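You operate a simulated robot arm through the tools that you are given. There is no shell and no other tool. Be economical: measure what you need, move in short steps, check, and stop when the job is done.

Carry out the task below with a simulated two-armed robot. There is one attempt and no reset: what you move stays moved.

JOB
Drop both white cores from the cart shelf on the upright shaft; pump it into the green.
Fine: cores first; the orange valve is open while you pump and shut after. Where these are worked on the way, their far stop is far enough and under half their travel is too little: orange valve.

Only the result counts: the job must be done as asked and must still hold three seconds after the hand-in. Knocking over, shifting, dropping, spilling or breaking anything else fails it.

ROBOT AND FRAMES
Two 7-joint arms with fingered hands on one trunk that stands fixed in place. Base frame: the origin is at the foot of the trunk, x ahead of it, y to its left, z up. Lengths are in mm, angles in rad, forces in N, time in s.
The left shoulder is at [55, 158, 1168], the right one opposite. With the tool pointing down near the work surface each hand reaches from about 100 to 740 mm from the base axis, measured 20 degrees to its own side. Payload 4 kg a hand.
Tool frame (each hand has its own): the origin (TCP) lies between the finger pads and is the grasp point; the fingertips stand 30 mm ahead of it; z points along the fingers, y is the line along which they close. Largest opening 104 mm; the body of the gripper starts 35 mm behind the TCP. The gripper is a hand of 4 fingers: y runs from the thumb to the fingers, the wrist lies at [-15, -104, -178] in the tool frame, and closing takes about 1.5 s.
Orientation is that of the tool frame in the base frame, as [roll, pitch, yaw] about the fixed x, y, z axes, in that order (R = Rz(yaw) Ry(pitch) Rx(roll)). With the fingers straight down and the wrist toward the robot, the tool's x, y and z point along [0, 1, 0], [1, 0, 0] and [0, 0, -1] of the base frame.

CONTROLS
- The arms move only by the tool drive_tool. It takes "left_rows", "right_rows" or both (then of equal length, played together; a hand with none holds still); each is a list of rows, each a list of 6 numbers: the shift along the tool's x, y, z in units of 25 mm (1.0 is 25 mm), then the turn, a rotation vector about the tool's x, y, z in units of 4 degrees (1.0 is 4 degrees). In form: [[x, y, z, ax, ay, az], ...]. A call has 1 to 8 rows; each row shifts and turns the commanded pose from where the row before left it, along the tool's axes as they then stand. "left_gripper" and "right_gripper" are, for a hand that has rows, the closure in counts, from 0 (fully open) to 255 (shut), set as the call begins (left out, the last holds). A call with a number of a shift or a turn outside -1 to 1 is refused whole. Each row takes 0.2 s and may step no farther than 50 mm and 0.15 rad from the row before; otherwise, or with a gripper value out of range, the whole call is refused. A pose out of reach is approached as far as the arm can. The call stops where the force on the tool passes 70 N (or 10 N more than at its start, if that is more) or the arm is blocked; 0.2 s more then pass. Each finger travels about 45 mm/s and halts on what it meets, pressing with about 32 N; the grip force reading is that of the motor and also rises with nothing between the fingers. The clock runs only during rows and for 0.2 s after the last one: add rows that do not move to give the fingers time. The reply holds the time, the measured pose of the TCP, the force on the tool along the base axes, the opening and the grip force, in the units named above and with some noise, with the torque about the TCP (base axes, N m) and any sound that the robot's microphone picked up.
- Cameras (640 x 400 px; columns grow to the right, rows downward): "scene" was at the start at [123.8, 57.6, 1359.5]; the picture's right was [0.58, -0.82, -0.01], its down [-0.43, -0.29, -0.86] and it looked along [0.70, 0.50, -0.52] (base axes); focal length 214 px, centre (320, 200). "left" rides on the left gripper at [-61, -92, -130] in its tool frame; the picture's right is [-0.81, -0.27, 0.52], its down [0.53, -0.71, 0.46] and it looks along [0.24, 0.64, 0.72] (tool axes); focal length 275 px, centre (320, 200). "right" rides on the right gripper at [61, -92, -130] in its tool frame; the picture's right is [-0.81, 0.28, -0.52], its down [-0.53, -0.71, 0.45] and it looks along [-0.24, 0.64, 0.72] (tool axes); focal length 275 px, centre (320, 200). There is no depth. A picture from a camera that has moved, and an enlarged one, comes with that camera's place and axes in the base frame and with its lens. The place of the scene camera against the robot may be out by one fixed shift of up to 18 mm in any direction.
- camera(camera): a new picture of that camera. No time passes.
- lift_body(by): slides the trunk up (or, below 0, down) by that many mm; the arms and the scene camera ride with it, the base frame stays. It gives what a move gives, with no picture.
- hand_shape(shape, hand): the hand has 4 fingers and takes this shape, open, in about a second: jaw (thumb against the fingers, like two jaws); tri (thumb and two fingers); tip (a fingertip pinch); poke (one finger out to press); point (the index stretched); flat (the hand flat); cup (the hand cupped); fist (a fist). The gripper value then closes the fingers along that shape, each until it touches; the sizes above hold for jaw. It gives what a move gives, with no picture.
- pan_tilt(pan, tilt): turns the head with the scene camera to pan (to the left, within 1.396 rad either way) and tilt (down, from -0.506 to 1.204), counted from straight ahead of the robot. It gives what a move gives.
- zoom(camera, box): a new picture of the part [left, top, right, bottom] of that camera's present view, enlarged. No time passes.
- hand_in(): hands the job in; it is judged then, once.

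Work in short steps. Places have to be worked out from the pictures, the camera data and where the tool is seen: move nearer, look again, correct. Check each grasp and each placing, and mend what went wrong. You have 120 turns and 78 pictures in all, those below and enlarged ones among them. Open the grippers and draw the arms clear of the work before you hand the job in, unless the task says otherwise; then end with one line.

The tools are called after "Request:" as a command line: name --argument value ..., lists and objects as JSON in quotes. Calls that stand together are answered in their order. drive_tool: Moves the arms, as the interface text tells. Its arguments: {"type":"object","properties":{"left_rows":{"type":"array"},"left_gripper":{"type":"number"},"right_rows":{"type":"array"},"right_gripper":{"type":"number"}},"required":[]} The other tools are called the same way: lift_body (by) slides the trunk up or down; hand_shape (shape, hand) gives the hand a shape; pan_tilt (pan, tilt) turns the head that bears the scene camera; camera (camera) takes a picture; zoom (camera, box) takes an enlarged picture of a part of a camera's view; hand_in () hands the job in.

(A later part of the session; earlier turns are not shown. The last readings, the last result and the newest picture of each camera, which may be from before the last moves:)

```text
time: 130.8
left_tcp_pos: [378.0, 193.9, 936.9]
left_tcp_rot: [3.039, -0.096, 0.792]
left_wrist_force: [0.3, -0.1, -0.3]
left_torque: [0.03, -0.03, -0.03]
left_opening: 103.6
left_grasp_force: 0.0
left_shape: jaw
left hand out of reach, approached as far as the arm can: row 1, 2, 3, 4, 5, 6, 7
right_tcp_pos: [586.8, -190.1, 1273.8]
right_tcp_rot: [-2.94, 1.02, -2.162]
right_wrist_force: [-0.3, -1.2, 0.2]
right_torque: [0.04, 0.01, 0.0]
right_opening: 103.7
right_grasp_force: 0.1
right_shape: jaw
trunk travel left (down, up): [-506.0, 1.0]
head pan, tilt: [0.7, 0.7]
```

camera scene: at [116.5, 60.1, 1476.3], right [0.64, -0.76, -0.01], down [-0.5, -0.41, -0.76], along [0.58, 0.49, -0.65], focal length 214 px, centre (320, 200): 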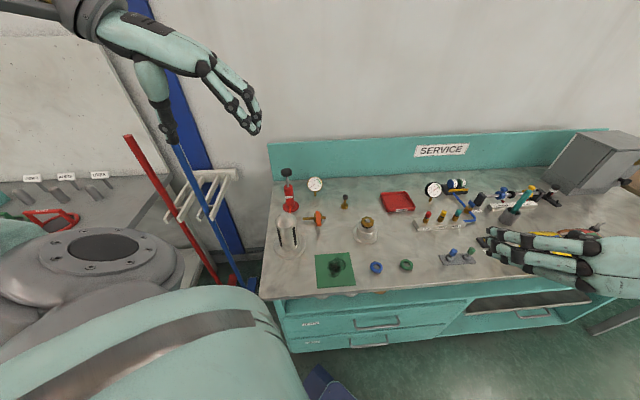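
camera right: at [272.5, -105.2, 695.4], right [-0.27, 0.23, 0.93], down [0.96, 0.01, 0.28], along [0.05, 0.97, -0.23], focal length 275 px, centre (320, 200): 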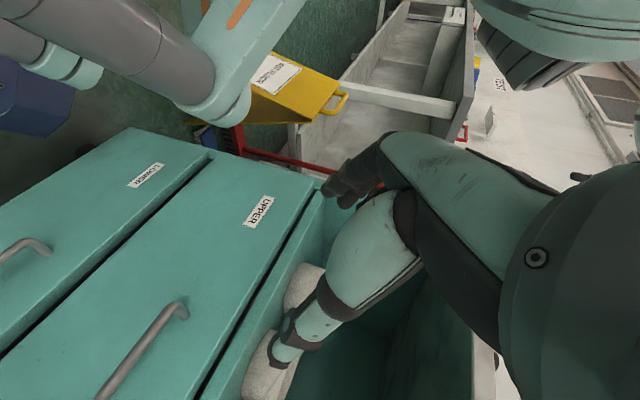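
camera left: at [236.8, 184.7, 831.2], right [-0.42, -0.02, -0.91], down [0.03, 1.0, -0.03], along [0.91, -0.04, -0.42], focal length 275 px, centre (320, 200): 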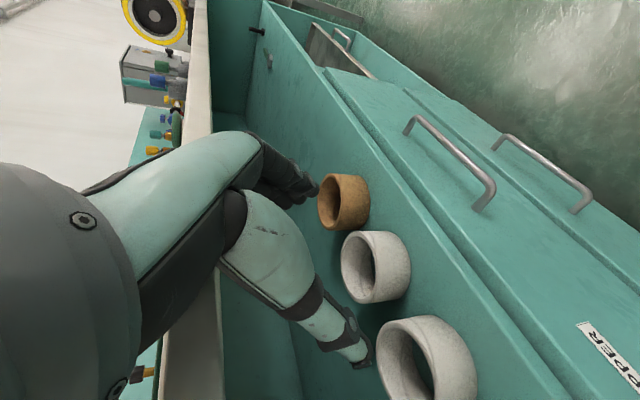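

I reroute: the elbow must go down on the robot's left side. First up and left, clear of the shaft.

Request:
drive_tool --left_rows '[[0.2, -0.2, -1, 0, 0, 0], [0.2, -0.2, -1, 0, 0, 0], [0.2, -0.3, -1, 0, 0, 0], [0.2, -0.6, -1, 0, 0, 0], [0, -0.8, -1, 0, 0, 0], [0, -0.9, -1, 0, 0, 0], [0, -1, -1, 0, 0, 0], [0, -1, -1, 0, 0, 0]]'

Request:
drive_tool --left_rows '[[0, -1, -0.2, 0, 0, 0], [0, -1, 0, 0, 0, 0], [0, -1, 0, 0, 0, 0], [0, -1, 0, 0, 0, 0], [0, -1, 0, 0, 0, 0], [0, -1, 0, 0, 0, 0], [0, -1, 0, 0, 0, 0], [0, -1, 0, 0, 0, 0]]'

```text
time: 132.6
left_tcp_pos: [318.9, 323.0, 1112.9]
left_tcp_rot: [3.04, -0.094, 0.788]
left_wrist_force: [0.5, -0.2, -0.1]
left_torque: [0.01, 0.03, -0.02]
left_opening: 103.8
left_grasp_force: 0.0
left_shape: jaw
left hand out of reach, approached as far as the arm can: row 4, 5, 6, 7, 8
right_tcp_pos: [583.8, -189.5, 1275.7]
right_tcp_rot: [-2.935, 1.021, -2.16]
right_wrist_force: [-0.6, 1.0, 0.6]
right_torque: [0.01, -0.03, 0.0]
right_opening: 103.8
right_grasp_force: 0.1
right_shape: jaw
trunk travel left (down, up): [-506.0, 1.0]
head pan, tilt: [0.7, 0.7]
```

```text
time: 134.4
left_tcp_pos: [181.3, 470.4, 1096.6]
left_tcp_rot: [3.039, -0.099, 0.793]
left_wrist_force: [-0.2, 0.9, 0.4]
left_torque: [-0.02, 0.01, 0.01]
left_opening: 103.9
left_grasp_force: 0.1
left_shape: jaw
right_tcp_pos: [585.2, -190.3, 1274.6]
right_tcp_rot: [-2.938, 1.019, -2.159]
right_wrist_force: [0.8, 0.4, -0.1]
right_torque: [0.01, 0.01, 0.0]
right_opening: 103.9
right_grasp_force: 0.0
right_shape: jaw
trunk travel left (down, up): [-506.0, 1.0]
head pan, tilt: [0.7, 0.7]
```

Now outside the bench's left end. A bit further left, then down.

Request:
drive_tool --left_rows '[[-0.3, -1, 0, 0, 0, 0], [-0.3, -1, 0.5, 0, 0, 0], [-0.5, 0, 1, 0, 0, 0], [-0.5, 0, 1, 0, 0, 0], [-0.5, 0, 1, 0, 0, 0], [-0.5, 0, 1, 0, 0, 0], [-0.5, 0, 1, 0, 0, 0], [-0.5, 0, 1, 0, 0, 0]]'

Request:
pan_tilt --pan 1.2 --tilt 0.8

Request:
camera --camera "scene"

```text
time: 136.2
left_tcp_pos: [104.3, 440.8, 923.4]
left_tcp_rot: [3.04, -0.099, 0.791]
left_wrist_force: [0.2, -0.5, -0.3]
left_torque: [0.01, -0.01, -0.01]
left_opening: 103.9
left_grasp_force: 0.1
left_shape: jaw
right_tcp_pos: [587.5, -190.1, 1274.9]
right_tcp_rot: [-2.94, 1.019, -2.161]
right_wrist_force: [-0.4, 0.7, 1.5]
right_torque: [-0.04, 0.02, -0.02]
right_opening: 104.2
right_grasp_force: 0.0
right_shape: jaw
trunk travel left (down, up): [-506.0, 1.0]
head pan, tilt: [0.7, 0.7]
```

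```text
time: 137.1
left_tcp_pos: [104.3, 440.1, 924.5]
left_tcp_rot: [3.04, -0.099, 0.792]
left_wrist_force: [0.2, 0.2, -0.1]
left_torque: [0.0, -0.04, 0.02]
left_opening: 103.8
left_grasp_force: 0.1
left_shape: jaw
right_tcp_pos: [587.5, -191.2, 1273.8]
right_tcp_rot: [-2.94, 1.019, -2.161]
right_wrist_force: [0.1, -0.2, 0.9]
right_torque: [0.0, -0.01, 0.0]
right_opening: 104.2
right_grasp_force: 0.2
right_shape: jaw
trunk travel left (down, up): [-506.0, 1.0]
head pan, tilt: [1.201, 0.799]
```

```text
52 pictures are left
camera scene: at [80.9, 80.4, 1468.2], right [0.93, -0.36, -0.01], down [-0.27, -0.67, -0.69], along [0.24, 0.65, -0.72], focal length 214 px, centre (320, 200)
```

scene: 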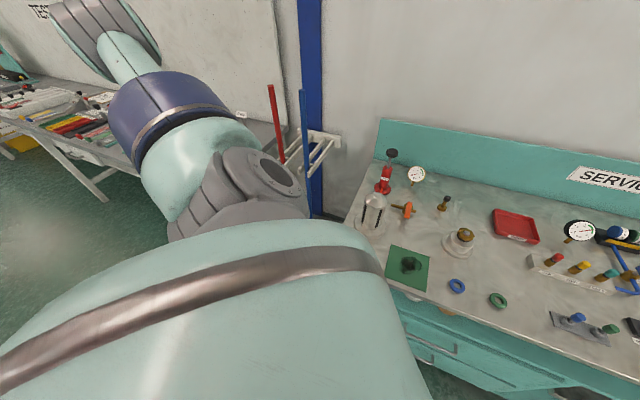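

The elbow is lateral now, as wanted. Continue down 100 and slightly back, then move right in front of the bench.

Request:
drive_tool --left_rows '[[-0.4, 0, 1, 0, 0, 0], [-0.4, 0, 1, 0, 0, 0], [-0.4, 0, 1, 0, 0, 0], [-0.4, 0, 1, 0, 0, 0], [-0.4, 0.5, 1, 0, 0, 0], [-0.3, 0.5, 1, 0, 0, 0]]'

```text
time: 138.5
left_tcp_pos: [100.9, 379.4, 772.7]
left_tcp_rot: [3.039, -0.099, 0.793]
left_wrist_force: [0.3, 0.9, -0.1]
left_torque: [0.03, 0.0, -0.01]
left_opening: 103.9
left_grasp_force: 0.2
left_shape: jaw
right_tcp_pos: [586.9, -190.0, 1274.2]
right_tcp_rot: [-2.937, 1.022, -2.158]
right_wrist_force: [-0.6, 0.4, 0.6]
right_torque: [-0.01, -0.03, -0.01]
right_opening: 104.0
right_grasp_force: 0.0
right_shape: jaw
trunk travel left (down, up): [-506.0, 1.0]
head pan, tilt: [1.201, 0.799]
```

Works freely at −527 relative. Now right along the bench front.

Request:
drive_tool --left_rows '[[0, 1, 0, 0, 0, 0], [0, 1, 0, 0, 0, 0], [0, 1, 0, 0, 0, 0], [0, 1, 0, 0, 0, 0], [0, 1, 0, 0, 0, 0], [0, 1, 0, 0, 0, 0], [0, 1, 0, 0, 0, 0], [0, 1, 0, 0, 0, 0]]'

Request:
camera --camera "scene"

```text
time: 140.3
left_tcp_pos: [245.2, 237.7, 792.9]
left_tcp_rot: [3.039, -0.096, 0.792]
left_wrist_force: [-0.2, 0.3, 0.1]
left_torque: [0.03, 0.0, 0.02]
left_opening: 103.7
left_grasp_force: 0.0
left_shape: jaw
right_tcp_pos: [588.1, -189.8, 1273.3]
right_tcp_rot: [-2.942, 1.018, -2.162]
right_wrist_force: [0.3, 0.4, 0.7]
right_torque: [0.0, 0.01, -0.02]
right_opening: 104.0
right_grasp_force: 0.1
right_shape: jaw
trunk travel left (down, up): [-506.0, 1.0]
head pan, tilt: [1.201, 0.799]
```

```text
51 pictures are left
camera scene: at [81.8, 80.2, 1468.2], right [0.93, -0.36, -0.01], down [-0.27, -0.67, -0.69], along [0.24, 0.65, -0.72], focal length 214 px, centre (320, 200)
```

scene: 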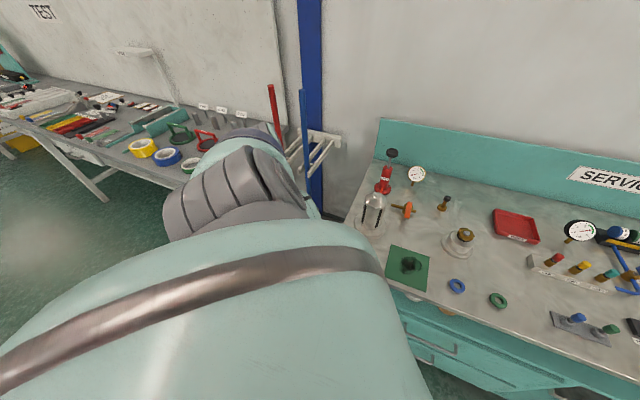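

The arm now hangs elbow-down — the good branch. Pitch the hand up toward the shelf.

Request:
drive_tool --left_rows '[[-0.2, 0, 0, 0, 1, 0], [-0.2, 0, 0, 0, 1, 0], [0, 0, 0, 0, 1, 0], [0, 0, 0, 0, 1, 0], [0, 0, 0, 0, 1, 0], [0, 0, 0, 0, 1, 0], [0, 0, 0, 0, 1, 0], [0, 0, 0, 0, 1, 0]]'

Request:
drive_tool --left_rows '[[0, 0, 0, 0, 1, 0], [0, 0, 0, 0, 1, 0], [0, 0, 0, 0, 1, 0], [0, 0, 0, 0, 1, 0], [0, 0, 0, 0, 1, 0], [0, 0, 0, 0, 1, 0], [0, 0, 0, 0, 1, 0], [0, 0, 0, 0, 1, 0]]'

```text
time: 142.1
left_tcp_pos: [239.5, 232.9, 791.1]
left_tcp_rot: [3.015, -0.654, 0.859]
left_wrist_force: [0.6, 0.1, -0.6]
left_torque: [0.01, 0.01, -0.01]
left_opening: 104.1
left_grasp_force: 0.2
left_shape: jaw
right_tcp_pos: [588.3, -189.9, 1274.3]
right_tcp_rot: [-2.936, 1.018, -2.158]
right_wrist_force: [-0.3, 0.8, -0.3]
right_torque: [-0.02, 0.02, 0.0]
right_opening: 103.9
right_grasp_force: 0.0
right_shape: jaw
trunk travel left (down, up): [-506.0, 1.0]
head pan, tilt: [1.201, 0.799]
```

```text
time: 143.9
left_tcp_pos: [238.8, 234.8, 791.8]
left_tcp_rot: [2.856, -1.209, 1.05]
left_wrist_force: [0.0, 0.3, 0.6]
left_torque: [0.01, 0.03, 0.01]
left_opening: 103.9
left_grasp_force: 0.0
left_shape: jaw
right_tcp_pos: [586.5, -188.6, 1275.3]
right_tcp_rot: [-2.943, 1.021, -2.162]
right_wrist_force: [-0.8, -0.6, 0.1]
right_torque: [0.03, -0.01, 0.01]
right_opening: 104.1
right_grasp_force: 0.1
right_shape: jaw
trunk travel left (down, up): [-506.0, 1.0]
head pan, tilt: [1.201, 0.799]
```

Everything is reachable. I level the hand's closing axis, move right ~70 mm, lower the trunk 150, and look at the ring.

Request:
drive_tool --left_rows '[[0, 1, 0, 0, 0, 0.75], [0, 1, 0, 0, 0, 0.75], [0, 0.9, 0, 0, 0, 0]]'

Request:
lift_body --by -140

Request:
camera --camera "left"

Request:
pan_tilt --pan 0.75 --tilt 0.95

Request:
camera --camera "scene"

```text
time: 144.9
left_tcp_pos: [259.5, 237.7, 781.1]
left_tcp_rot: [-2.741, -1.268, 0.334]
left_wrist_force: [-0.4, 0.0, 0.2]
left_torque: [0.0, -0.01, 0.02]
left_opening: 103.8
left_grasp_force: 0.1
left_shape: jaw
right_tcp_pos: [568.9, -189.7, 1281.6]
right_tcp_rot: [-2.917, 1.028, -2.14]
right_wrist_force: [-0.4, 0.7, -0.6]
right_torque: [-0.04, 0.01, -0.04]
right_opening: 103.6
right_grasp_force: 0.0
right_shape: jaw
trunk travel left (down, up): [-506.0, 1.0]
head pan, tilt: [1.201, 0.799]
stopped in row 3 (left hand): the arm was blocked; the commanded pose is now the measured one
```

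```text
time: 146.6
left_tcp_pos: [261.6, 239.3, 639.6]
left_tcp_rot: [-2.728, -1.269, 0.319]
left_wrist_force: [0.2, -0.4, 0.1]
left_torque: [-0.03, 0.02, -0.02]
left_opening: 104.1
left_grasp_force: 0.0
left_shape: jaw
right_tcp_pos: [571.3, -190.4, 1140.6]
right_tcp_rot: [-2.923, 1.028, -2.147]
right_wrist_force: [0.6, -0.7, -0.1]
right_torque: [0.01, 0.01, -0.02]
right_opening: 104.2
right_grasp_force: 0.0
right_shape: jaw
trunk travel left (down, up): [-366.0, 141.0]
head pan, tilt: [1.201, 0.799]
```

```text
50 pictures are left
camera left: at [92.1, 216.5, 627.8], right [-0.04, 0.47, -0.88], down [0.01, 0.88, 0.47], along [1.0, 0.02, -0.04], focal length 275 px, centre (320, 200)
```

left: 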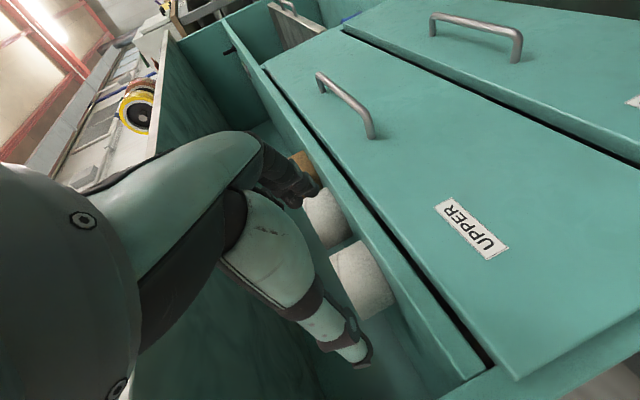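

```text
time: 147.5
left_tcp_pos: [261.7, 240.2, 640.3]
left_tcp_rot: [-2.726, -1.268, 0.319]
left_wrist_force: [0.7, -0.5, 0.5]
left_torque: [0.0, -0.02, 0.02]
left_opening: 103.9
left_grasp_force: 0.1
left_shape: jaw
right_tcp_pos: [572.1, -189.2, 1141.0]
right_tcp_rot: [-2.921, 1.028, -2.144]
right_wrist_force: [0.3, 0.3, 0.6]
right_torque: [0.0, 0.01, -0.03]
right_opening: 103.9
right_grasp_force: 0.0
right_shape: jaw
trunk travel left (down, up): [-366.0, 141.0]
head pan, tilt: [0.75, 0.949]
```

```text
49 pictures are left
camera scene: at [102.9, 55.0, 1316.3], right [0.68, -0.73, -0.01], down [-0.6, -0.56, -0.57], along [0.41, 0.4, -0.82], focal length 214 px, centre (320, 200)
```

scene: 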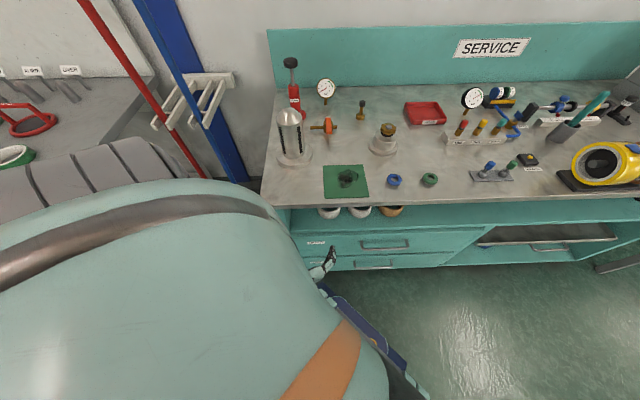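

The arm got blocked by the torso going right while close; the pose is otherwise good. Ring 1 re-triangulates at ≈(453,344), z 588–640. I go forward first with a small shift right and level the closing axis.

Request:
drive_tool --left_rows '[[0.35, 0, 0.96, 0, 0, -0.6], [0.35, 0.3, 0.96, 0, 0, -0.6], [0.35, 0.5, 0.96, 0, 0, -0.5], [0.28, 0.6, 0.96, 0, 0, 0]]'

Request:
camera --camera "left"

```text
time: 148.5
left_tcp_pos: [358.6, 275.4, 643.5]
left_tcp_rot: [-3.138, -1.291, 0.745]
left_wrist_force: [0.6, -0.2, 0.5]
left_torque: [0.0, 0.0, 0.03]
left_opening: 104.0
left_grasp_force: 0.0
left_shape: jaw
right_tcp_pos: [573.3, -189.4, 1139.5]
right_tcp_rot: [-2.924, 1.025, -2.147]
right_wrist_force: [-1.0, 0.7, 0.6]
right_torque: [0.02, 0.01, 0.0]
right_opening: 104.1
right_grasp_force: 0.0
right_shape: jaw
trunk travel left (down, up): [-366.0, 141.0]
head pan, tilt: [0.75, 0.949]
```

```text
48 pictures are left
camera left: at [193.3, 245.5, 621.7], right [0.01, 0.39, -0.92], down [-0.06, 0.92, 0.39], along [1.0, 0.05, 0.03], focal length 275 px, centre (320, 200)
```

left: 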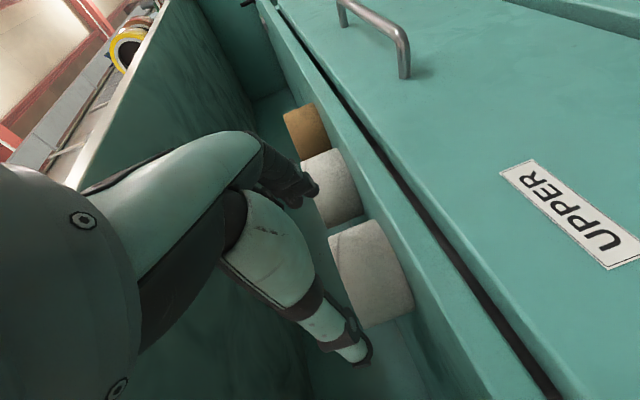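

Ring 1 at ≈(451,339), centre z≈610. From the TCP that is 111 ahead and 16 to the right; I align and advance 75, then check.

Request:
drive_tool --left_rows '[[0, 0.62, 0, 0, 0, 0], [0.27, 0, 0.96, 0, 0, 0], [0.27, 0, 0.96, 0, 0, 0], [0.22, 0, 0.96, 0, 0, 0]]'

Request:
camera --camera "left"

Request:
zoom --camera "scene" --box '[280, 160, 440, 270]'

```text
time: 149.5
left_tcp_pos: [425.6, 315.7, 641.9]
left_tcp_rot: [-3.139, -1.291, 0.747]
left_wrist_force: [-0.8, 0.4, 0.2]
left_torque: [0.0, 0.01, 0.0]
left_opening: 104.0
left_grasp_force: 0.0
left_shape: jaw
right_tcp_pos: [572.4, -189.6, 1140.0]
right_tcp_rot: [-2.923, 1.025, -2.145]
right_wrist_force: [-0.1, 0.4, -0.2]
right_torque: [0.0, -0.01, 0.0]
right_opening: 103.8
right_grasp_force: 0.1
right_shape: jaw
trunk travel left (down, up): [-366.0, 141.0]
head pan, tilt: [0.75, 0.949]
```

```text
47 pictures are left
camera left: at [258.8, 285.8, 619.2], right [0.01, 0.39, -0.92], down [-0.06, 0.92, 0.39], along [1.0, 0.05, 0.03], focal length 275 px, centre (320, 200)
```

left: 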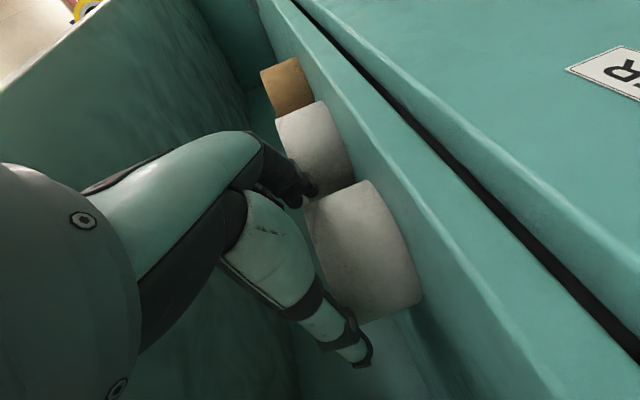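

```text
3.64 times, centred on (360, 215) of scene
camera zoom: at [103.4, 55.2, 1316.2], right [0.68, -0.73, -0.01], down [-0.6, -0.55, -0.57], along [0.41, 0.4, -0.82], focal length 780 px, centre (174, 146)
```

zoom: 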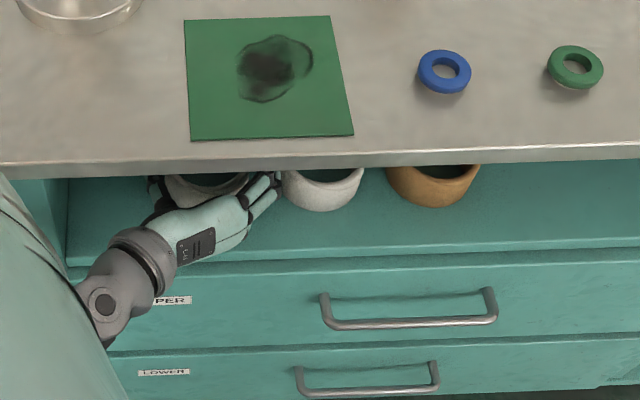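

Thumb and fingers straddle ring 1 nicely. Advance 32 mm and close.

Request:
drive_tool --left_rows '[[0.13, 0, 0.63, 0, 0, 0], [0.13, 0, 0.63, 0, 0, 0]]'

Request:
drive_tool --left_rows '[[0, 0, 0, 0, 0, 0], [0, 0, 0, 0, 0, 0], [0, 0, 0, 0, 0, 0], [0, 0, 0, 0, 0, 0], [0, 0, 0, 0, 0, 0], [0, 0, 0, 0, 0, 0], [0, 0, 0, 0, 0, 0]]' --left_gripper 255

Request:
zoom --camera "scene" --box '[280, 160, 440, 270]'

```text
time: 150.1
left_tcp_pos: [448.9, 336.7, 639.1]
left_tcp_rot: [-3.133, -1.29, 0.741]
left_wrist_force: [-0.8, 0.5, 0.1]
left_torque: [0.0, 0.05, -0.02]
left_opening: 103.9
left_grasp_force: 0.0
left_shape: jaw
right_tcp_pos: [571.6, -189.2, 1140.5]
right_tcp_rot: [-2.923, 1.025, -2.147]
right_wrist_force: [-0.8, 0.9, 1.4]
right_torque: [0.0, 0.05, 0.01]
right_opening: 103.9
right_grasp_force: 0.0
right_shape: jaw
trunk travel left (down, up): [-366.0, 141.0]
head pan, tilt: [0.75, 0.949]
```

```text
time: 151.7
left_tcp_pos: [448.6, 336.5, 640.4]
left_tcp_rot: [3.138, -1.289, 0.755]
left_wrist_force: [0.5, 0.8, 0.7]
left_torque: [-0.04, -0.02, 0.0]
left_opening: 63.1
left_grasp_force: 29.5
left_shape: jaw
right_tcp_pos: [571.9, -190.5, 1141.6]
right_tcp_rot: [-2.92, 1.027, -2.143]
right_wrist_force: [0.3, 0.1, 0.9]
right_torque: [-0.04, 0.0, 0.01]
right_opening: 104.0
right_grasp_force: 0.1
right_shape: jaw
trunk travel left (down, up): [-366.0, 141.0]
head pan, tilt: [0.75, 0.949]
```

```text
3.64 times, centred on (360, 215) of scene
camera zoom: at [102.8, 55.0, 1316.3], right [0.68, -0.73, -0.01], down [-0.6, -0.55, -0.57], along [0.41, 0.4, -0.82], focal length 780 px, centre (174, 146)
```

zoom: 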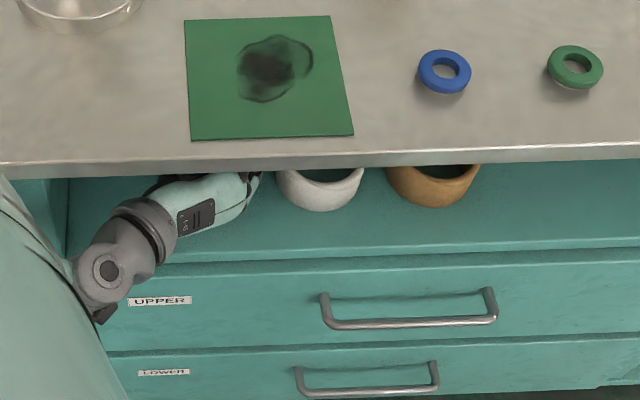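

Grip holds at 63 mm with 29 N. I lift ~15 mm and check with the hand camera.

Request:
drive_tool --left_rows '[[0.4, 0, -0.05, 0, 0, 0], [0.4, 0, -0.05, 0, 0, 0]]'

Request:
camera --camera "left"

```text
time: 152.3
left_tcp_pos: [450.4, 340.4, 660.3]
left_tcp_rot: [-3.14, -1.29, 0.748]
left_wrist_force: [-0.1, -0.2, -1.1]
left_torque: [0.02, 0.0, 0.02]
left_opening: 59.5
left_grasp_force: 31.5
left_shape: jaw
right_tcp_pos: [572.1, -191.6, 1140.0]
right_tcp_rot: [-2.92, 1.03, -2.143]
right_wrist_force: [1.2, -0.2, 0.2]
right_torque: [0.0, 0.01, -0.01]
right_opening: 103.9
right_grasp_force: 0.0
right_shape: jaw
trunk travel left (down, up): [-366.0, 141.0]
head pan, tilt: [0.75, 0.949]
```

```text
44 pictures are left
camera left: at [284.5, 310.5, 637.1], right [0.01, 0.39, -0.92], down [-0.06, 0.92, 0.39], along [1.0, 0.05, 0.03], focal length 275 px, centre (320, 200)
```

left: 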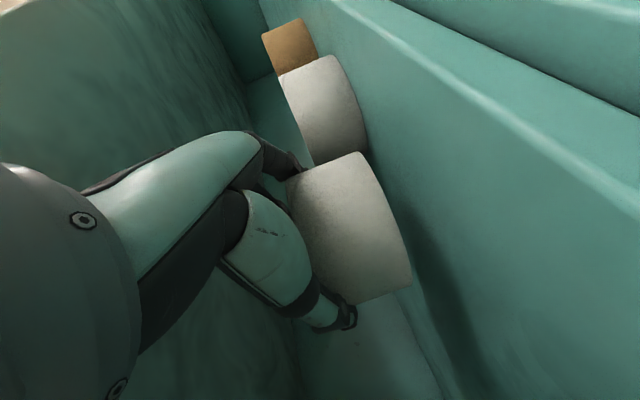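

The ring lifts, but my fingers hold only its upper rim (TCP at rim level). I set it back, regrip ~14 mm lower.

Request:
drive_tool --left_rows '[[-0.4, 0, 0.05, 0, 0, 0], [-0.4, 0, 0.05, 0, 0, 0]]'

Request:
drive_tool --left_rows '[[0, 0, 0, 0, 0, 0], [0, 0, 0, 0, 0, 0], [0, 0, 0, 0, 0, 0], [0, 0, 0, 0, 0, 0], [0, 0, 0, 0, 0, 0], [0, 0, 0, 0, 0, 0]]' --left_gripper 0

Request:
drive_tool --left_rows '[[-0.27, 0, 0.05, 0, 0, 0], [-0.27, 0, 0.05, 0, 0, 0]]'

Request:
camera --camera "left"

```text
time: 152.9
left_tcp_pos: [447.6, 338.7, 639.3]
left_tcp_rot: [3.137, -1.29, 0.753]
left_wrist_force: [-0.4, -0.4, 0.9]
left_torque: [-0.02, -0.06, -0.01]
left_opening: 59.5
left_grasp_force: 31.9
left_shape: jaw
right_tcp_pos: [572.0, -190.5, 1141.5]
right_tcp_rot: [-2.919, 1.027, -2.141]
right_wrist_force: [-0.4, -0.9, -0.2]
right_torque: [-0.01, -0.03, -0.01]
right_opening: 104.1
right_grasp_force: 0.1
right_shape: jaw
trunk travel left (down, up): [-366.0, 141.0]
head pan, tilt: [0.75, 0.949]
```

```text
time: 154.3
left_tcp_pos: [447.6, 338.4, 640.0]
left_tcp_rot: [-3.139, -1.289, 0.746]
left_wrist_force: [0.2, -0.8, -0.3]
left_torque: [-0.01, 0.0, -0.02]
left_opening: 103.7
left_grasp_force: 0.1
left_shape: jaw
right_tcp_pos: [572.2, -190.4, 1141.0]
right_tcp_rot: [-2.922, 1.027, -2.146]
right_wrist_force: [0.8, 0.4, 0.6]
right_torque: [0.01, 0.01, -0.03]
right_opening: 103.7
right_grasp_force: 0.0
right_shape: jaw
trunk travel left (down, up): [-366.0, 141.0]
head pan, tilt: [0.75, 0.949]
```

```text
time: 154.9
left_tcp_pos: [446.9, 340.2, 626.4]
left_tcp_rot: [3.141, -1.29, 0.751]
left_wrist_force: [-0.7, -0.3, 0.0]
left_torque: [0.0, -0.01, 0.01]
left_opening: 103.7
left_grasp_force: 0.1
left_shape: jaw
right_tcp_pos: [572.0, -189.9, 1141.2]
right_tcp_rot: [-2.919, 1.027, -2.143]
right_wrist_force: [-0.9, 0.7, -0.6]
right_torque: [0.01, 0.01, -0.04]
right_opening: 104.2
right_grasp_force: 0.1
right_shape: jaw
trunk travel left (down, up): [-366.0, 141.0]
head pan, tilt: [0.75, 0.949]
```

```text
43 pictures are left
camera left: at [280.2, 309.0, 604.0], right [0.01, 0.39, -0.92], down [-0.06, 0.92, 0.39], along [1.0, 0.05, 0.03], focal length 275 px, centre (320, 200)
```

left: 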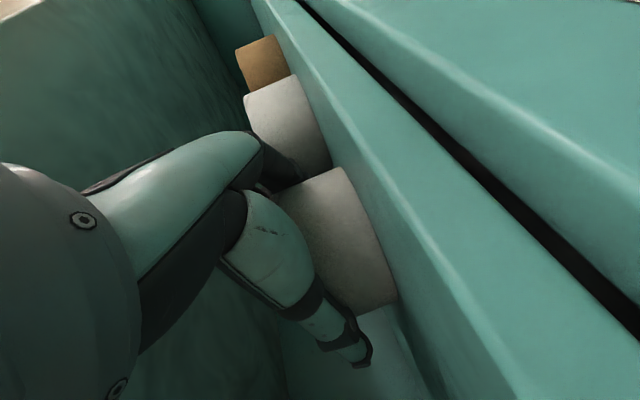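

No shelf contact and better overlap. Close again.

Request:
drive_tool --left_rows '[[-0.15, 0, 0, 0, 0, 0], [0, 0, 0, 0, 0, 0], [0, 0, 0, 0, 0, 0], [0, 0, 0, 0, 0, 0], [0, 0, 0, 0, 0, 0], [0, 0, 0, 0, 0, 0], [0, 0, 0, 0, 0, 0], [0, 0, 0, 0, 0, 0]]' --left_gripper 255

Request:
drive_tool --left_rows '[[0.4, 0, -0.05, 0, 0, 0], [0.4, 0, -0.05, 0, 0, 0]]'

Request:
camera --camera "left"

```text
time: 156.7
left_tcp_pos: [446.1, 339.0, 624.0]
left_tcp_rot: [-3.141, -1.29, 0.749]
left_wrist_force: [-0.4, 0.6, 0.2]
left_torque: [0.0, -0.02, 0.02]
left_opening: 87.2
left_grasp_force: 32.0
left_shape: jaw
right_tcp_pos: [571.2, -188.9, 1140.8]
right_tcp_rot: [-2.916, 1.027, -2.14]
right_wrist_force: [0.5, -0.2, 0.1]
right_torque: [0.02, 0.01, 0.02]
right_opening: 103.8
right_grasp_force: 0.0
right_shape: jaw
trunk travel left (down, up): [-366.0, 141.0]
head pan, tilt: [0.75, 0.949]
```

```text
time: 157.3
left_tcp_pos: [449.5, 338.2, 642.0]
left_tcp_rot: [-3.133, -1.289, 0.741]
left_wrist_force: [-0.8, 0.5, -0.8]
left_torque: [-0.02, 0.0, 0.0]
left_opening: 87.1
left_grasp_force: 31.9
left_shape: jaw
right_tcp_pos: [572.3, -190.8, 1141.8]
right_tcp_rot: [-2.919, 1.027, -2.142]
right_wrist_force: [-0.4, -0.5, -0.9]
right_torque: [0.02, 0.01, -0.02]
right_opening: 103.9
right_grasp_force: 0.1
right_shape: jaw
trunk travel left (down, up): [-366.0, 141.0]
head pan, tilt: [0.75, 0.949]
```

```text
42 pictures are left
camera left: at [282.5, 309.1, 619.7], right [0.01, 0.39, -0.92], down [-0.06, 0.92, 0.39], along [1.0, 0.05, 0.03], focal length 275 px, centre (320, 200)
```

left: 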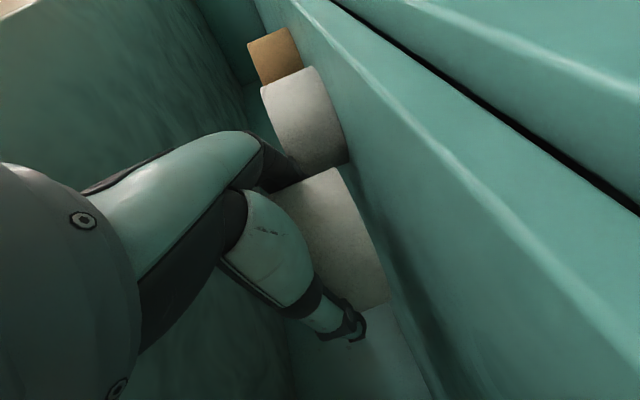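

Solid grip at 87 mm (the ring's outer diameter). Now retract straight out of the shelf along the way I came.

Request:
drive_tool --left_rows '[[0.1, 0, -0.9, 0, 0, 0], [-0.27, 0, -0.96, 0, 0, 0], [-0.27, -0.2, -0.96, 0, 0, 0], [-0.27, -0.3, -0.96, 0, 0, 0], [-0.27, -0.4, -0.96, 0, 0, 0], [-0.27, -0.5, -0.96, 0, 0, 0], [-0.27, -0.5, -0.96, 0, 0, 0], [-0.27, -0.5, -0.96, 0, 0, 0]]'

Request:
camera --camera "left"

```text
time: 159.1
left_tcp_pos: [264.3, 248.3, 653.8]
left_tcp_rot: [-3.133, -1.289, 0.739]
left_wrist_force: [-0.4, -0.4, 0.2]
left_torque: [0.01, -0.01, -0.02]
left_opening: 87.2
left_grasp_force: 31.9
left_shape: jaw
right_tcp_pos: [572.4, -190.0, 1141.5]
right_tcp_rot: [-2.918, 1.027, -2.139]
right_wrist_force: [-0.2, -0.5, 0.4]
right_torque: [0.0, -0.03, 0.0]
right_opening: 103.8
right_grasp_force: 0.1
right_shape: jaw
trunk travel left (down, up): [-366.0, 141.0]
head pan, tilt: [0.75, 0.949]
```

```text
41 pictures are left
camera left: at [97.7, 218.8, 630.4], right [0.01, 0.39, -0.92], down [-0.06, 0.92, 0.39], along [1.0, 0.05, 0.03], focal length 275 px, centre (320, 200)
```

left: 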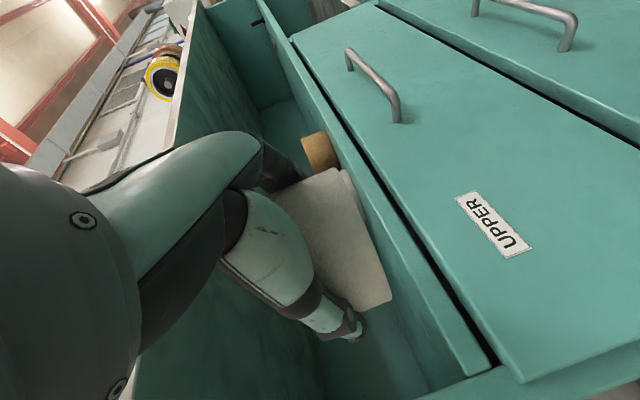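

Ring held. Move left past the bench's end at this level.

Request:
drive_tool --left_rows '[[-0.05, -0.9, -0.2, 0, 0, 0], [-0.05, -0.9, -0.2, 0, 0, 0], [0, -1, 0, 0, 0, 0], [0, -1, 0, 0, 0, 0], [0, -1, 0, 0, 0, 0], [0, -1, 0, 0, 0, 0], [0, -1, 0, 0, 0, 0], [0, -1, 0, 0, 0, 0]]'

Request:
drive_tool --left_rows '[[0, -1, 0, 0, 0, 0], [0, -1, 0, 0, 0, 0], [0, -1, 0, 0, 0, 0]]'

```text
time: 160.9
left_tcp_pos: [124.0, 387.9, 654.1]
left_tcp_rot: [-3.134, -1.29, 0.742]
left_wrist_force: [0.2, -1.0, -1.3]
left_torque: [0.0, 0.02, -0.03]
left_opening: 87.1
left_grasp_force: 32.2
left_shape: jaw
right_tcp_pos: [572.3, -187.9, 1141.1]
right_tcp_rot: [-2.916, 1.026, -2.139]
right_wrist_force: [-0.2, -0.5, 1.1]
right_torque: [0.01, 0.0, -0.01]
right_opening: 104.4
right_grasp_force: 0.1
right_shape: jaw
trunk travel left (down, up): [-366.0, 141.0]
head pan, tilt: [0.75, 0.949]
```

```text
time: 161.7
left_tcp_pos: [73.0, 441.3, 653.8]
left_tcp_rot: [-3.138, -1.289, 0.746]
left_wrist_force: [-0.6, -0.5, -1.2]
left_torque: [0.0, 0.01, 0.02]
left_opening: 87.2
left_grasp_force: 31.4
left_shape: jaw
right_tcp_pos: [571.8, -188.9, 1141.4]
right_tcp_rot: [-2.918, 1.026, -2.142]
right_wrist_force: [-0.2, 0.8, 0.1]
right_torque: [0.0, -0.01, -0.02]
right_opening: 103.7
right_grasp_force: 0.1
right_shape: jaw
trunk travel left (down, up): [-366.0, 141.0]
head pan, tilt: [0.75, 0.949]
```

Raise the trunk 140 and then the arm.

Request:
lift_body --by 140

Request:
drive_tool --left_rows '[[0.96, 0, -0.27, 0, 0, 0], [0.96, 0, -0.27, 0, 0, 0], [0.96, 0, -0.27, 0, 0, 0], [0.96, 0, -0.27, 0, 0, 0], [0.96, 0, -0.27, 0, 0, 0], [0.96, 0, -0.27, 0, 0, 0], [0.96, 0, -0.27, 0, 0, 0], [0.96, 0, -0.27, 0, 0, 0]]'

```text
time: 163.3
left_tcp_pos: [73.0, 442.5, 792.8]
left_tcp_rot: [-3.14, -1.291, 0.747]
left_wrist_force: [0.7, -0.2, -1.2]
left_torque: [0.0, 0.03, 0.02]
left_opening: 87.3
left_grasp_force: 32.2
left_shape: jaw
right_tcp_pos: [572.1, -188.0, 1280.7]
right_tcp_rot: [-2.92, 1.028, -2.144]
right_wrist_force: [0.4, 0.4, -0.2]
right_torque: [-0.01, 0.01, -0.02]
right_opening: 103.9
right_grasp_force: 0.2
right_shape: jaw
trunk travel left (down, up): [-506.0, 1.0]
head pan, tilt: [0.75, 0.949]
```

```text
time: 165.2
left_tcp_pos: [76.5, 439.5, 994.5]
left_tcp_rot: [-3.139, -1.29, 0.748]
left_wrist_force: [0.0, -0.2, -0.7]
left_torque: [0.02, -0.01, -0.02]
left_opening: 87.1
left_grasp_force: 31.9
left_shape: jaw
right_tcp_pos: [572.7, -189.9, 1279.7]
right_tcp_rot: [-2.918, 1.028, -2.141]
right_wrist_force: [-0.2, -0.3, 1.0]
right_torque: [0.0, 0.0, -0.01]
right_opening: 103.8
right_grasp_force: 0.1
right_shape: jaw
trunk travel left (down, up): [-506.0, 1.0]
head pan, tilt: [0.75, 0.949]
```

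Continue up while advancing on the left side of the bench.

Request:
drive_tool --left_rows '[[0.96, 0, -0.27, 0, 0, 0], [0.96, 0, -0.27, 0, 0, 0], [0.96, 0, -0.27, 0, 0, 0], [0.96, 0, -0.27, 0, 0, 0], [1, 0, 0.3, 0, 0, 0], [0.7, 0, 0.9, 0, 0, 0], [0.27, 0, 0.96, 0, 0, 0], [0.27, 0, 0.96, 0, 0, 0]]'

Request:
camera --camera "left"

Request:
zoom --camera "scene" --box '[240, 50, 440, 200]'

```text
time: 166.9
left_tcp_pos: [143.5, 504.9, 1125.9]
left_tcp_rot: [-3.138, -1.291, 0.747]
left_wrist_force: [0.0, 0.0, -0.2]
left_torque: [-0.01, 0.04, -0.01]
left_opening: 87.3
left_grasp_force: 31.4
left_shape: jaw
right_tcp_pos: [572.9, -188.3, 1281.1]
right_tcp_rot: [-2.919, 1.026, -2.143]
right_wrist_force: [0.2, 0.4, 0.5]
right_torque: [-0.02, 0.03, 0.0]
right_opening: 104.0
right_grasp_force: 0.0
right_shape: jaw
trunk travel left (down, up): [-506.0, 1.0]
head pan, tilt: [0.75, 0.949]
```

```text
40 pictures are left
camera left: at [-23.6, 475.0, 1102.8], right [0.01, 0.39, -0.92], down [-0.06, 0.92, 0.39], along [1.0, 0.05, 0.03], focal length 275 px, centre (320, 200)
```

left: 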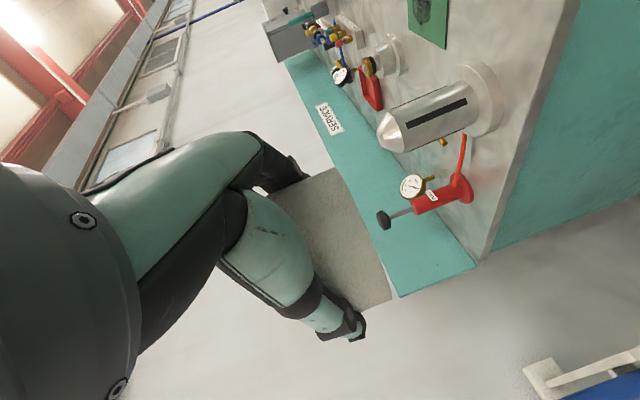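

```text
2.67 times, centred on (340, 125) of scene
camera zoom: at [104.8, 56.3, 1456.3], right [0.68, -0.73, -0.01], down [-0.6, -0.56, -0.57], along [0.41, 0.4, -0.82], focal length 572 px, centre (267, 400)
```

zoom: 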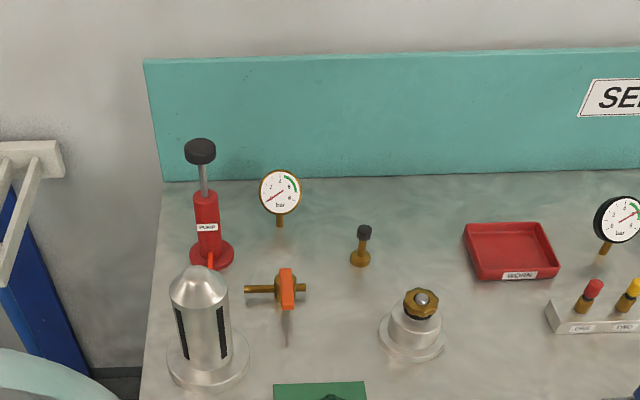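

The left hand camera sees the shaft: its top ≈ (392,441,995), bench z≈840 (scene camera is ~18 too high). I move forward 130 then right 200, at ring bottom z≈1085, above the shaft.

Request:
drive_tool --left_rows '[[0.27, 0, 0.96, 0, 0, 0], [0.27, 0, 0.96, 0, 0, 0], [0.27, 0, 0.96, 0, 0, 0], [0.27, 0.5, 0.96, 0, 0, 0], [0.27, 1, 0.96, 0, 0, 0], [0, 1, 0, 0, 0, 0], [0, 1, 0, 0, 0, 0], [0, 1, 0, 0, 0, 0]]'

Request:
camera --camera "left"

```text
time: 168.8
left_tcp_pos: [313.1, 505.6, 1122.2]
left_tcp_rot: [-3.131, -1.29, 0.743]
left_wrist_force: [0.4, 0.0, -1.4]
left_torque: [-0.04, 0.01, 0.0]
left_opening: 87.0
left_grasp_force: 32.0
left_shape: jaw
right_tcp_pos: [573.7, -189.4, 1280.5]
right_tcp_rot: [-2.92, 1.026, -2.143]
right_wrist_force: [-0.4, -0.1, -0.6]
right_torque: [-0.01, -0.01, 0.03]
right_opening: 103.9
right_grasp_force: 0.0
right_shape: jaw
trunk travel left (down, up): [-506.0, 1.0]
head pan, tilt: [0.75, 0.949]
```

```text
38 pictures are left
camera left: at [146.2, 474.4, 1100.8], right [0.01, 0.39, -0.92], down [-0.06, 0.92, 0.39], along [1.0, 0.05, 0.03], focal length 275 px, centre (320, 200)
```

left: 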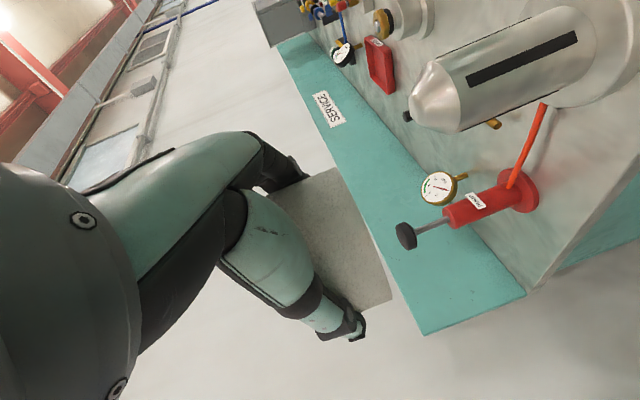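

Two hand views put the shaft top at (391,439,995). I align the ring over it (104 right, 8 forward) and descend to just above the tip.

Request:
drive_tool --left_rows '[[0, 1, 0.1, 0, 0, 0], [0, 1, 0.1, 0, 0, 0], [0, 1, 0.1, 0, 0, 0], [0.05, 1, 0, 0, 0, 0], [-0.5, 0.15, 0.15, 0, 0, 0], [-0.96, 0, 0.27, 0, 0, 0], [-0.96, 0, 0.27, 0, 0, 0]]'

Request:
camera --camera "left"

Request:
zoom --camera "scene" --box '[240, 50, 400, 180]'

```text
time: 170.3
left_tcp_pos: [392.7, 440.1, 1057.6]
left_tcp_rot: [-3.134, -1.292, 0.743]
left_wrist_force: [-0.8, 0.5, -1.5]
left_torque: [0.01, -0.01, 0.03]
left_opening: 86.9
left_grasp_force: 32.2
left_shape: jaw
left hand out of reach, approached as far as the arm can: row 3, 4
right_tcp_pos: [572.5, -190.0, 1281.0]
right_tcp_rot: [-2.918, 1.026, -2.14]
right_wrist_force: [0.4, -0.9, -0.2]
right_torque: [-0.02, 0.03, -0.02]
right_opening: 104.0
right_grasp_force: 0.1
right_shape: jaw
trunk travel left (down, up): [-506.0, 1.0]
head pan, tilt: [0.75, 0.949]
```

```text
37 pictures are left
camera left: at [225.4, 410.9, 1034.5], right [0.01, 0.39, -0.92], down [-0.06, 0.92, 0.39], along [1.0, 0.05, 0.03], focal length 275 px, centre (320, 200)
```

left: 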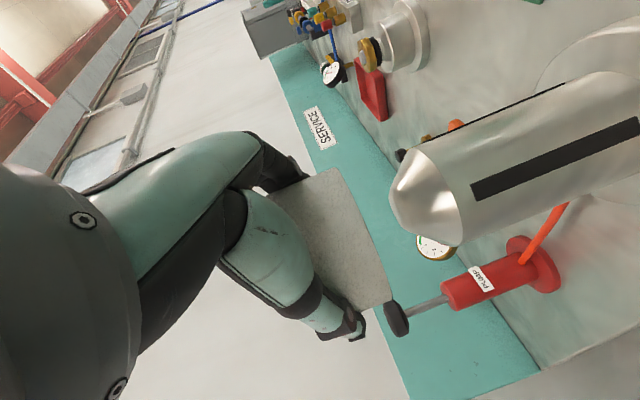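

```text
3.08 times, centred on (320, 115) of scene
camera zoom: at [104.8, 54.7, 1456.3], right [0.68, -0.73, -0.01], down [-0.6, -0.55, -0.57], along [0.41, 0.4, -0.82], focal length 660 px, centre (320, 462)
```

zoom: 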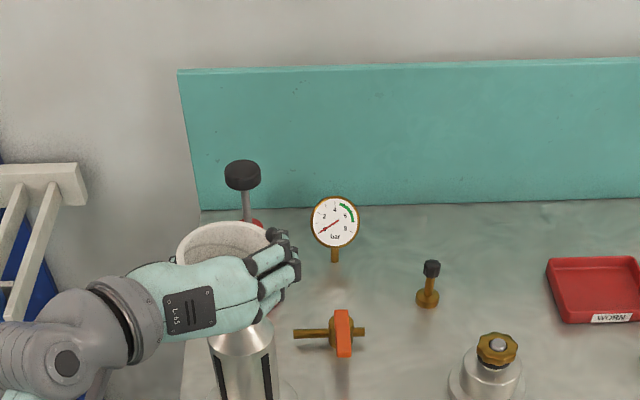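

The views show the ring sits ~15 mm too far forward and ~5 mm left of the shaft axis. I correct and look again.

Request:
drive_tool --left_rows '[[-0.16, 0.2, -0.58, 0, 0, 0], [0, 0, 0, 0, 0, 0]]'

Request:
camera --camera "left"

Request:
zoom --camera "scene" --box '[260, 80, 360, 180]'

```text
time: 170.9
left_tcp_pos: [383.7, 427.8, 1058.8]
left_tcp_rot: [-3.135, -1.291, 0.742]
left_wrist_force: [-0.1, -0.7, -0.8]
left_torque: [0.0, 0.0, 0.01]
left_opening: 86.8
left_grasp_force: 32.2
left_shape: jaw
right_tcp_pos: [572.3, -189.5, 1281.2]
right_tcp_rot: [-2.92, 1.027, -2.141]
right_wrist_force: [0.0, 0.4, -0.8]
right_torque: [-0.02, 0.03, 0.02]
right_opening: 104.0
right_grasp_force: 0.1
right_shape: jaw
trunk travel left (down, up): [-506.0, 1.0]
head pan, tilt: [0.75, 0.949]
```

```text
35 pictures are left
camera left: at [217.3, 397.8, 1036.0], right [0.01, 0.39, -0.92], down [-0.06, 0.92, 0.39], along [1.0, 0.05, 0.03], focal length 275 px, centre (320, 200)
```

left: 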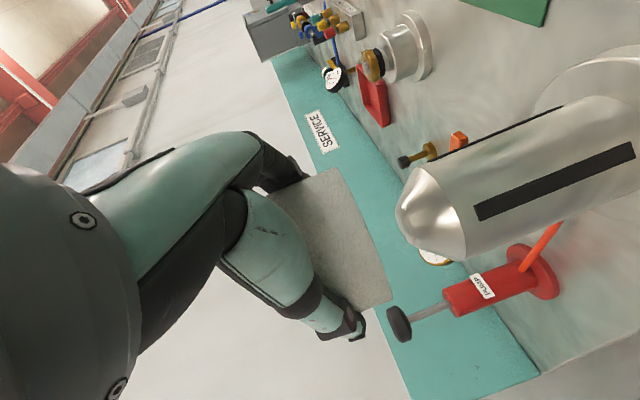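

```text
4.00 times, centred on (310, 130) of scene
camera zoom: at [104.7, 55.2, 1456.3], right [0.68, -0.73, -0.01], down [-0.6, -0.55, -0.57], along [0.41, 0.4, -0.82], focal length 858 px, centre (360, 480)
```

zoom: 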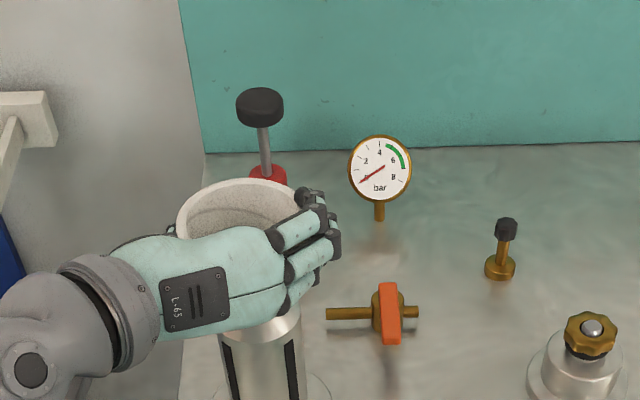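

Using silhouette edges, the ring now needs about +7 mm forward. I correct and start lowering onto the cone, watching force.

Request:
drive_tool --left_rows '[[0.08, 0.04, 0.27, 0, 0, 0], [-0.48, 0, 0.135, 0, 0, 0], [-0.48, 0, 0.135, 0, 0, 0], [-0.48, 0, 0.135, 0, 0, 0]]'

Request:
camera --camera "left"

```text
time: 171.9
left_tcp_pos: [390.1, 431.1, 1021.4]
left_tcp_rot: [-3.135, -1.289, 0.744]
left_wrist_force: [-0.3, 0.6, -0.7]
left_torque: [0.01, 0.04, -0.04]
left_opening: 87.1
left_grasp_force: 32.2
left_shape: jaw
right_tcp_pos: [572.5, -189.8, 1279.2]
right_tcp_rot: [-2.919, 1.025, -2.143]
right_wrist_force: [0.1, 1.1, -0.7]
right_torque: [0.0, 0.0, -0.01]
right_opening: 104.1
right_grasp_force: 0.1
right_shape: jaw
trunk travel left (down, up): [-506.0, 1.0]
head pan, tilt: [0.75, 0.949]
```

```text
33 pictures are left
camera left: at [222.5, 402.0, 997.7], right [0.01, 0.39, -0.92], down [-0.06, 0.92, 0.39], along [1.0, 0.05, 0.03], focal length 275 px, centre (320, 200)
```

left: 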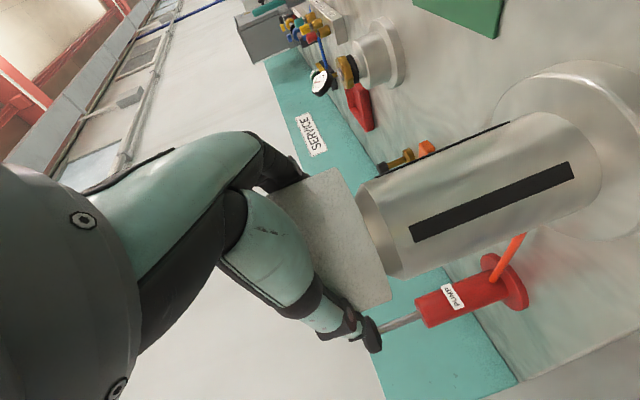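

The cone is entering the ring; a ~4 mm trim forward and continue down gently.

Request:
drive_tool --left_rows '[[0.04, -0.03, 0.17, 0, 0, 0], [-0.3, 0, 0.085, 0, 0, 0], [-0.3, 0, 0.085, 0, 0, 0], [-0.3, 0, 0.085, 0, 0, 0]]'

Request:
camera --camera "left"

```text
time: 172.9
left_tcp_pos: [391.4, 437.5, 999.5]
left_tcp_rot: [-3.112, -1.296, 0.72]
left_wrist_force: [0.0, 0.2, -0.9]
left_torque: [-0.02, 0.02, -0.01]
left_opening: 87.1
left_grasp_force: 32.3
left_shape: jaw
right_tcp_pos: [571.4, -189.7, 1280.4]
right_tcp_rot: [-2.921, 1.026, -2.144]
right_wrist_force: [-0.1, -0.5, 0.2]
right_torque: [-0.01, 0.03, -0.03]
right_opening: 103.9
right_grasp_force: 0.0
right_shape: jaw
trunk travel left (down, up): [-506.0, 1.0]
head pan, tilt: [0.75, 0.949]
```

```text
32 pictures are left
camera left: at [224.7, 407.8, 975.5], right [0.01, 0.39, -0.92], down [-0.06, 0.92, 0.39], along [1.0, 0.05, 0.03], focal length 275 px, centre (320, 200)
```

left: 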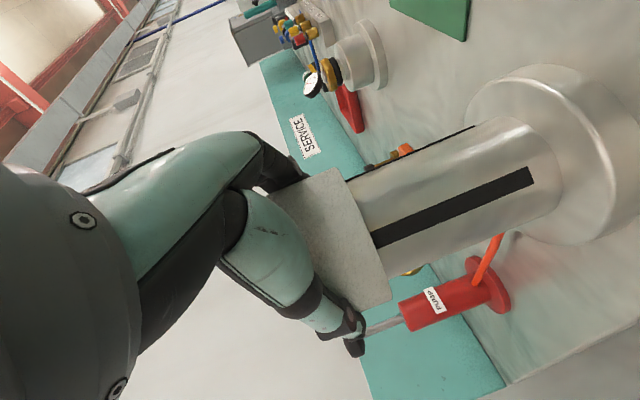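

The ring is around the shaft with no force. Lower another 60 mm.

Request:
drive_tool --left_rows '[[-0.6, 0, 0.17, 0, 0, 0], [-0.6, 0, 0.17, 0, 0, 0], [-0.6, 0, 0.17, 0, 0, 0], [-0.6, 0, 0.17, 0, 0, 0]]'

```text
time: 173.9
left_tcp_pos: [395.5, 442.5, 950.1]
left_tcp_rot: [-3.026, -1.331, 0.623]
left_wrist_force: [-18.3, -20.4, 5.4]
left_torque: [-0.09, 0.02, -0.04]
left_opening: 86.0
left_grasp_force: 32.1
left_shape: jaw
right_tcp_pos: [568.7, -192.4, 1282.6]
right_tcp_rot: [-2.92, 1.032, -2.143]
right_wrist_force: [0.2, -0.1, -0.2]
right_torque: [-0.01, -0.03, -0.01]
right_opening: 103.9
right_grasp_force: 0.2
right_shape: jaw
trunk travel left (down, up): [-506.0, 1.0]
head pan, tilt: [0.75, 0.949]
```

Some side load, ring is well on the shaft; I open to let it drop.

Request:
drive_tool --left_rows '[[0, 0, 0, 0, 0, 0], [0, 0, 0, 0, 0, 0], [0, 0, 0, 0, 0, 0], [0, 0, 0, 0, 0, 0], [0, 0, 0, 0, 0, 0]]' --left_gripper 0

Request:
camera --camera "left"

```text
time: 175.2
left_tcp_pos: [397.2, 443.9, 947.3]
left_tcp_rot: [-3.024, -1.326, 0.621]
left_wrist_force: [0.2, -2.5, -0.3]
left_torque: [0.0, 0.0, -0.03]
left_opening: 103.8
left_grasp_force: 0.0
left_shape: jaw
right_tcp_pos: [572.7, -190.4, 1280.6]
right_tcp_rot: [-2.919, 1.028, -2.143]
right_wrist_force: [-1.0, 0.2, 0.5]
right_torque: [0.03, 0.01, 0.02]
right_opening: 104.0
right_grasp_force: 0.0
right_shape: jaw
trunk travel left (down, up): [-506.0, 1.0]
head pan, tilt: [0.75, 0.949]
```

```text
31 pictures are left
camera left: at [230.3, 418.3, 921.5], right [0.03, 0.43, -0.9], down [-0.05, 0.9, 0.43], along [1.0, 0.03, 0.04], focal length 275 px, centre (320, 200)
```

left: 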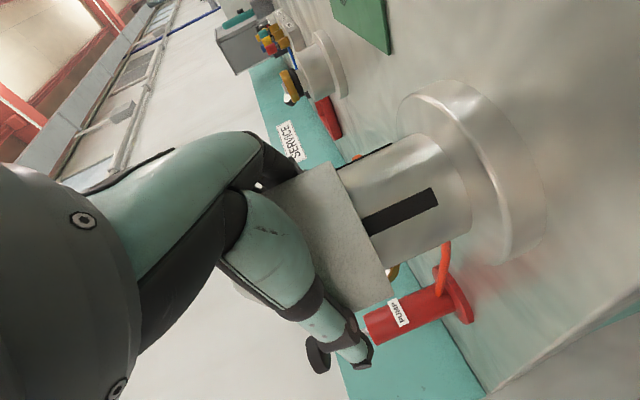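

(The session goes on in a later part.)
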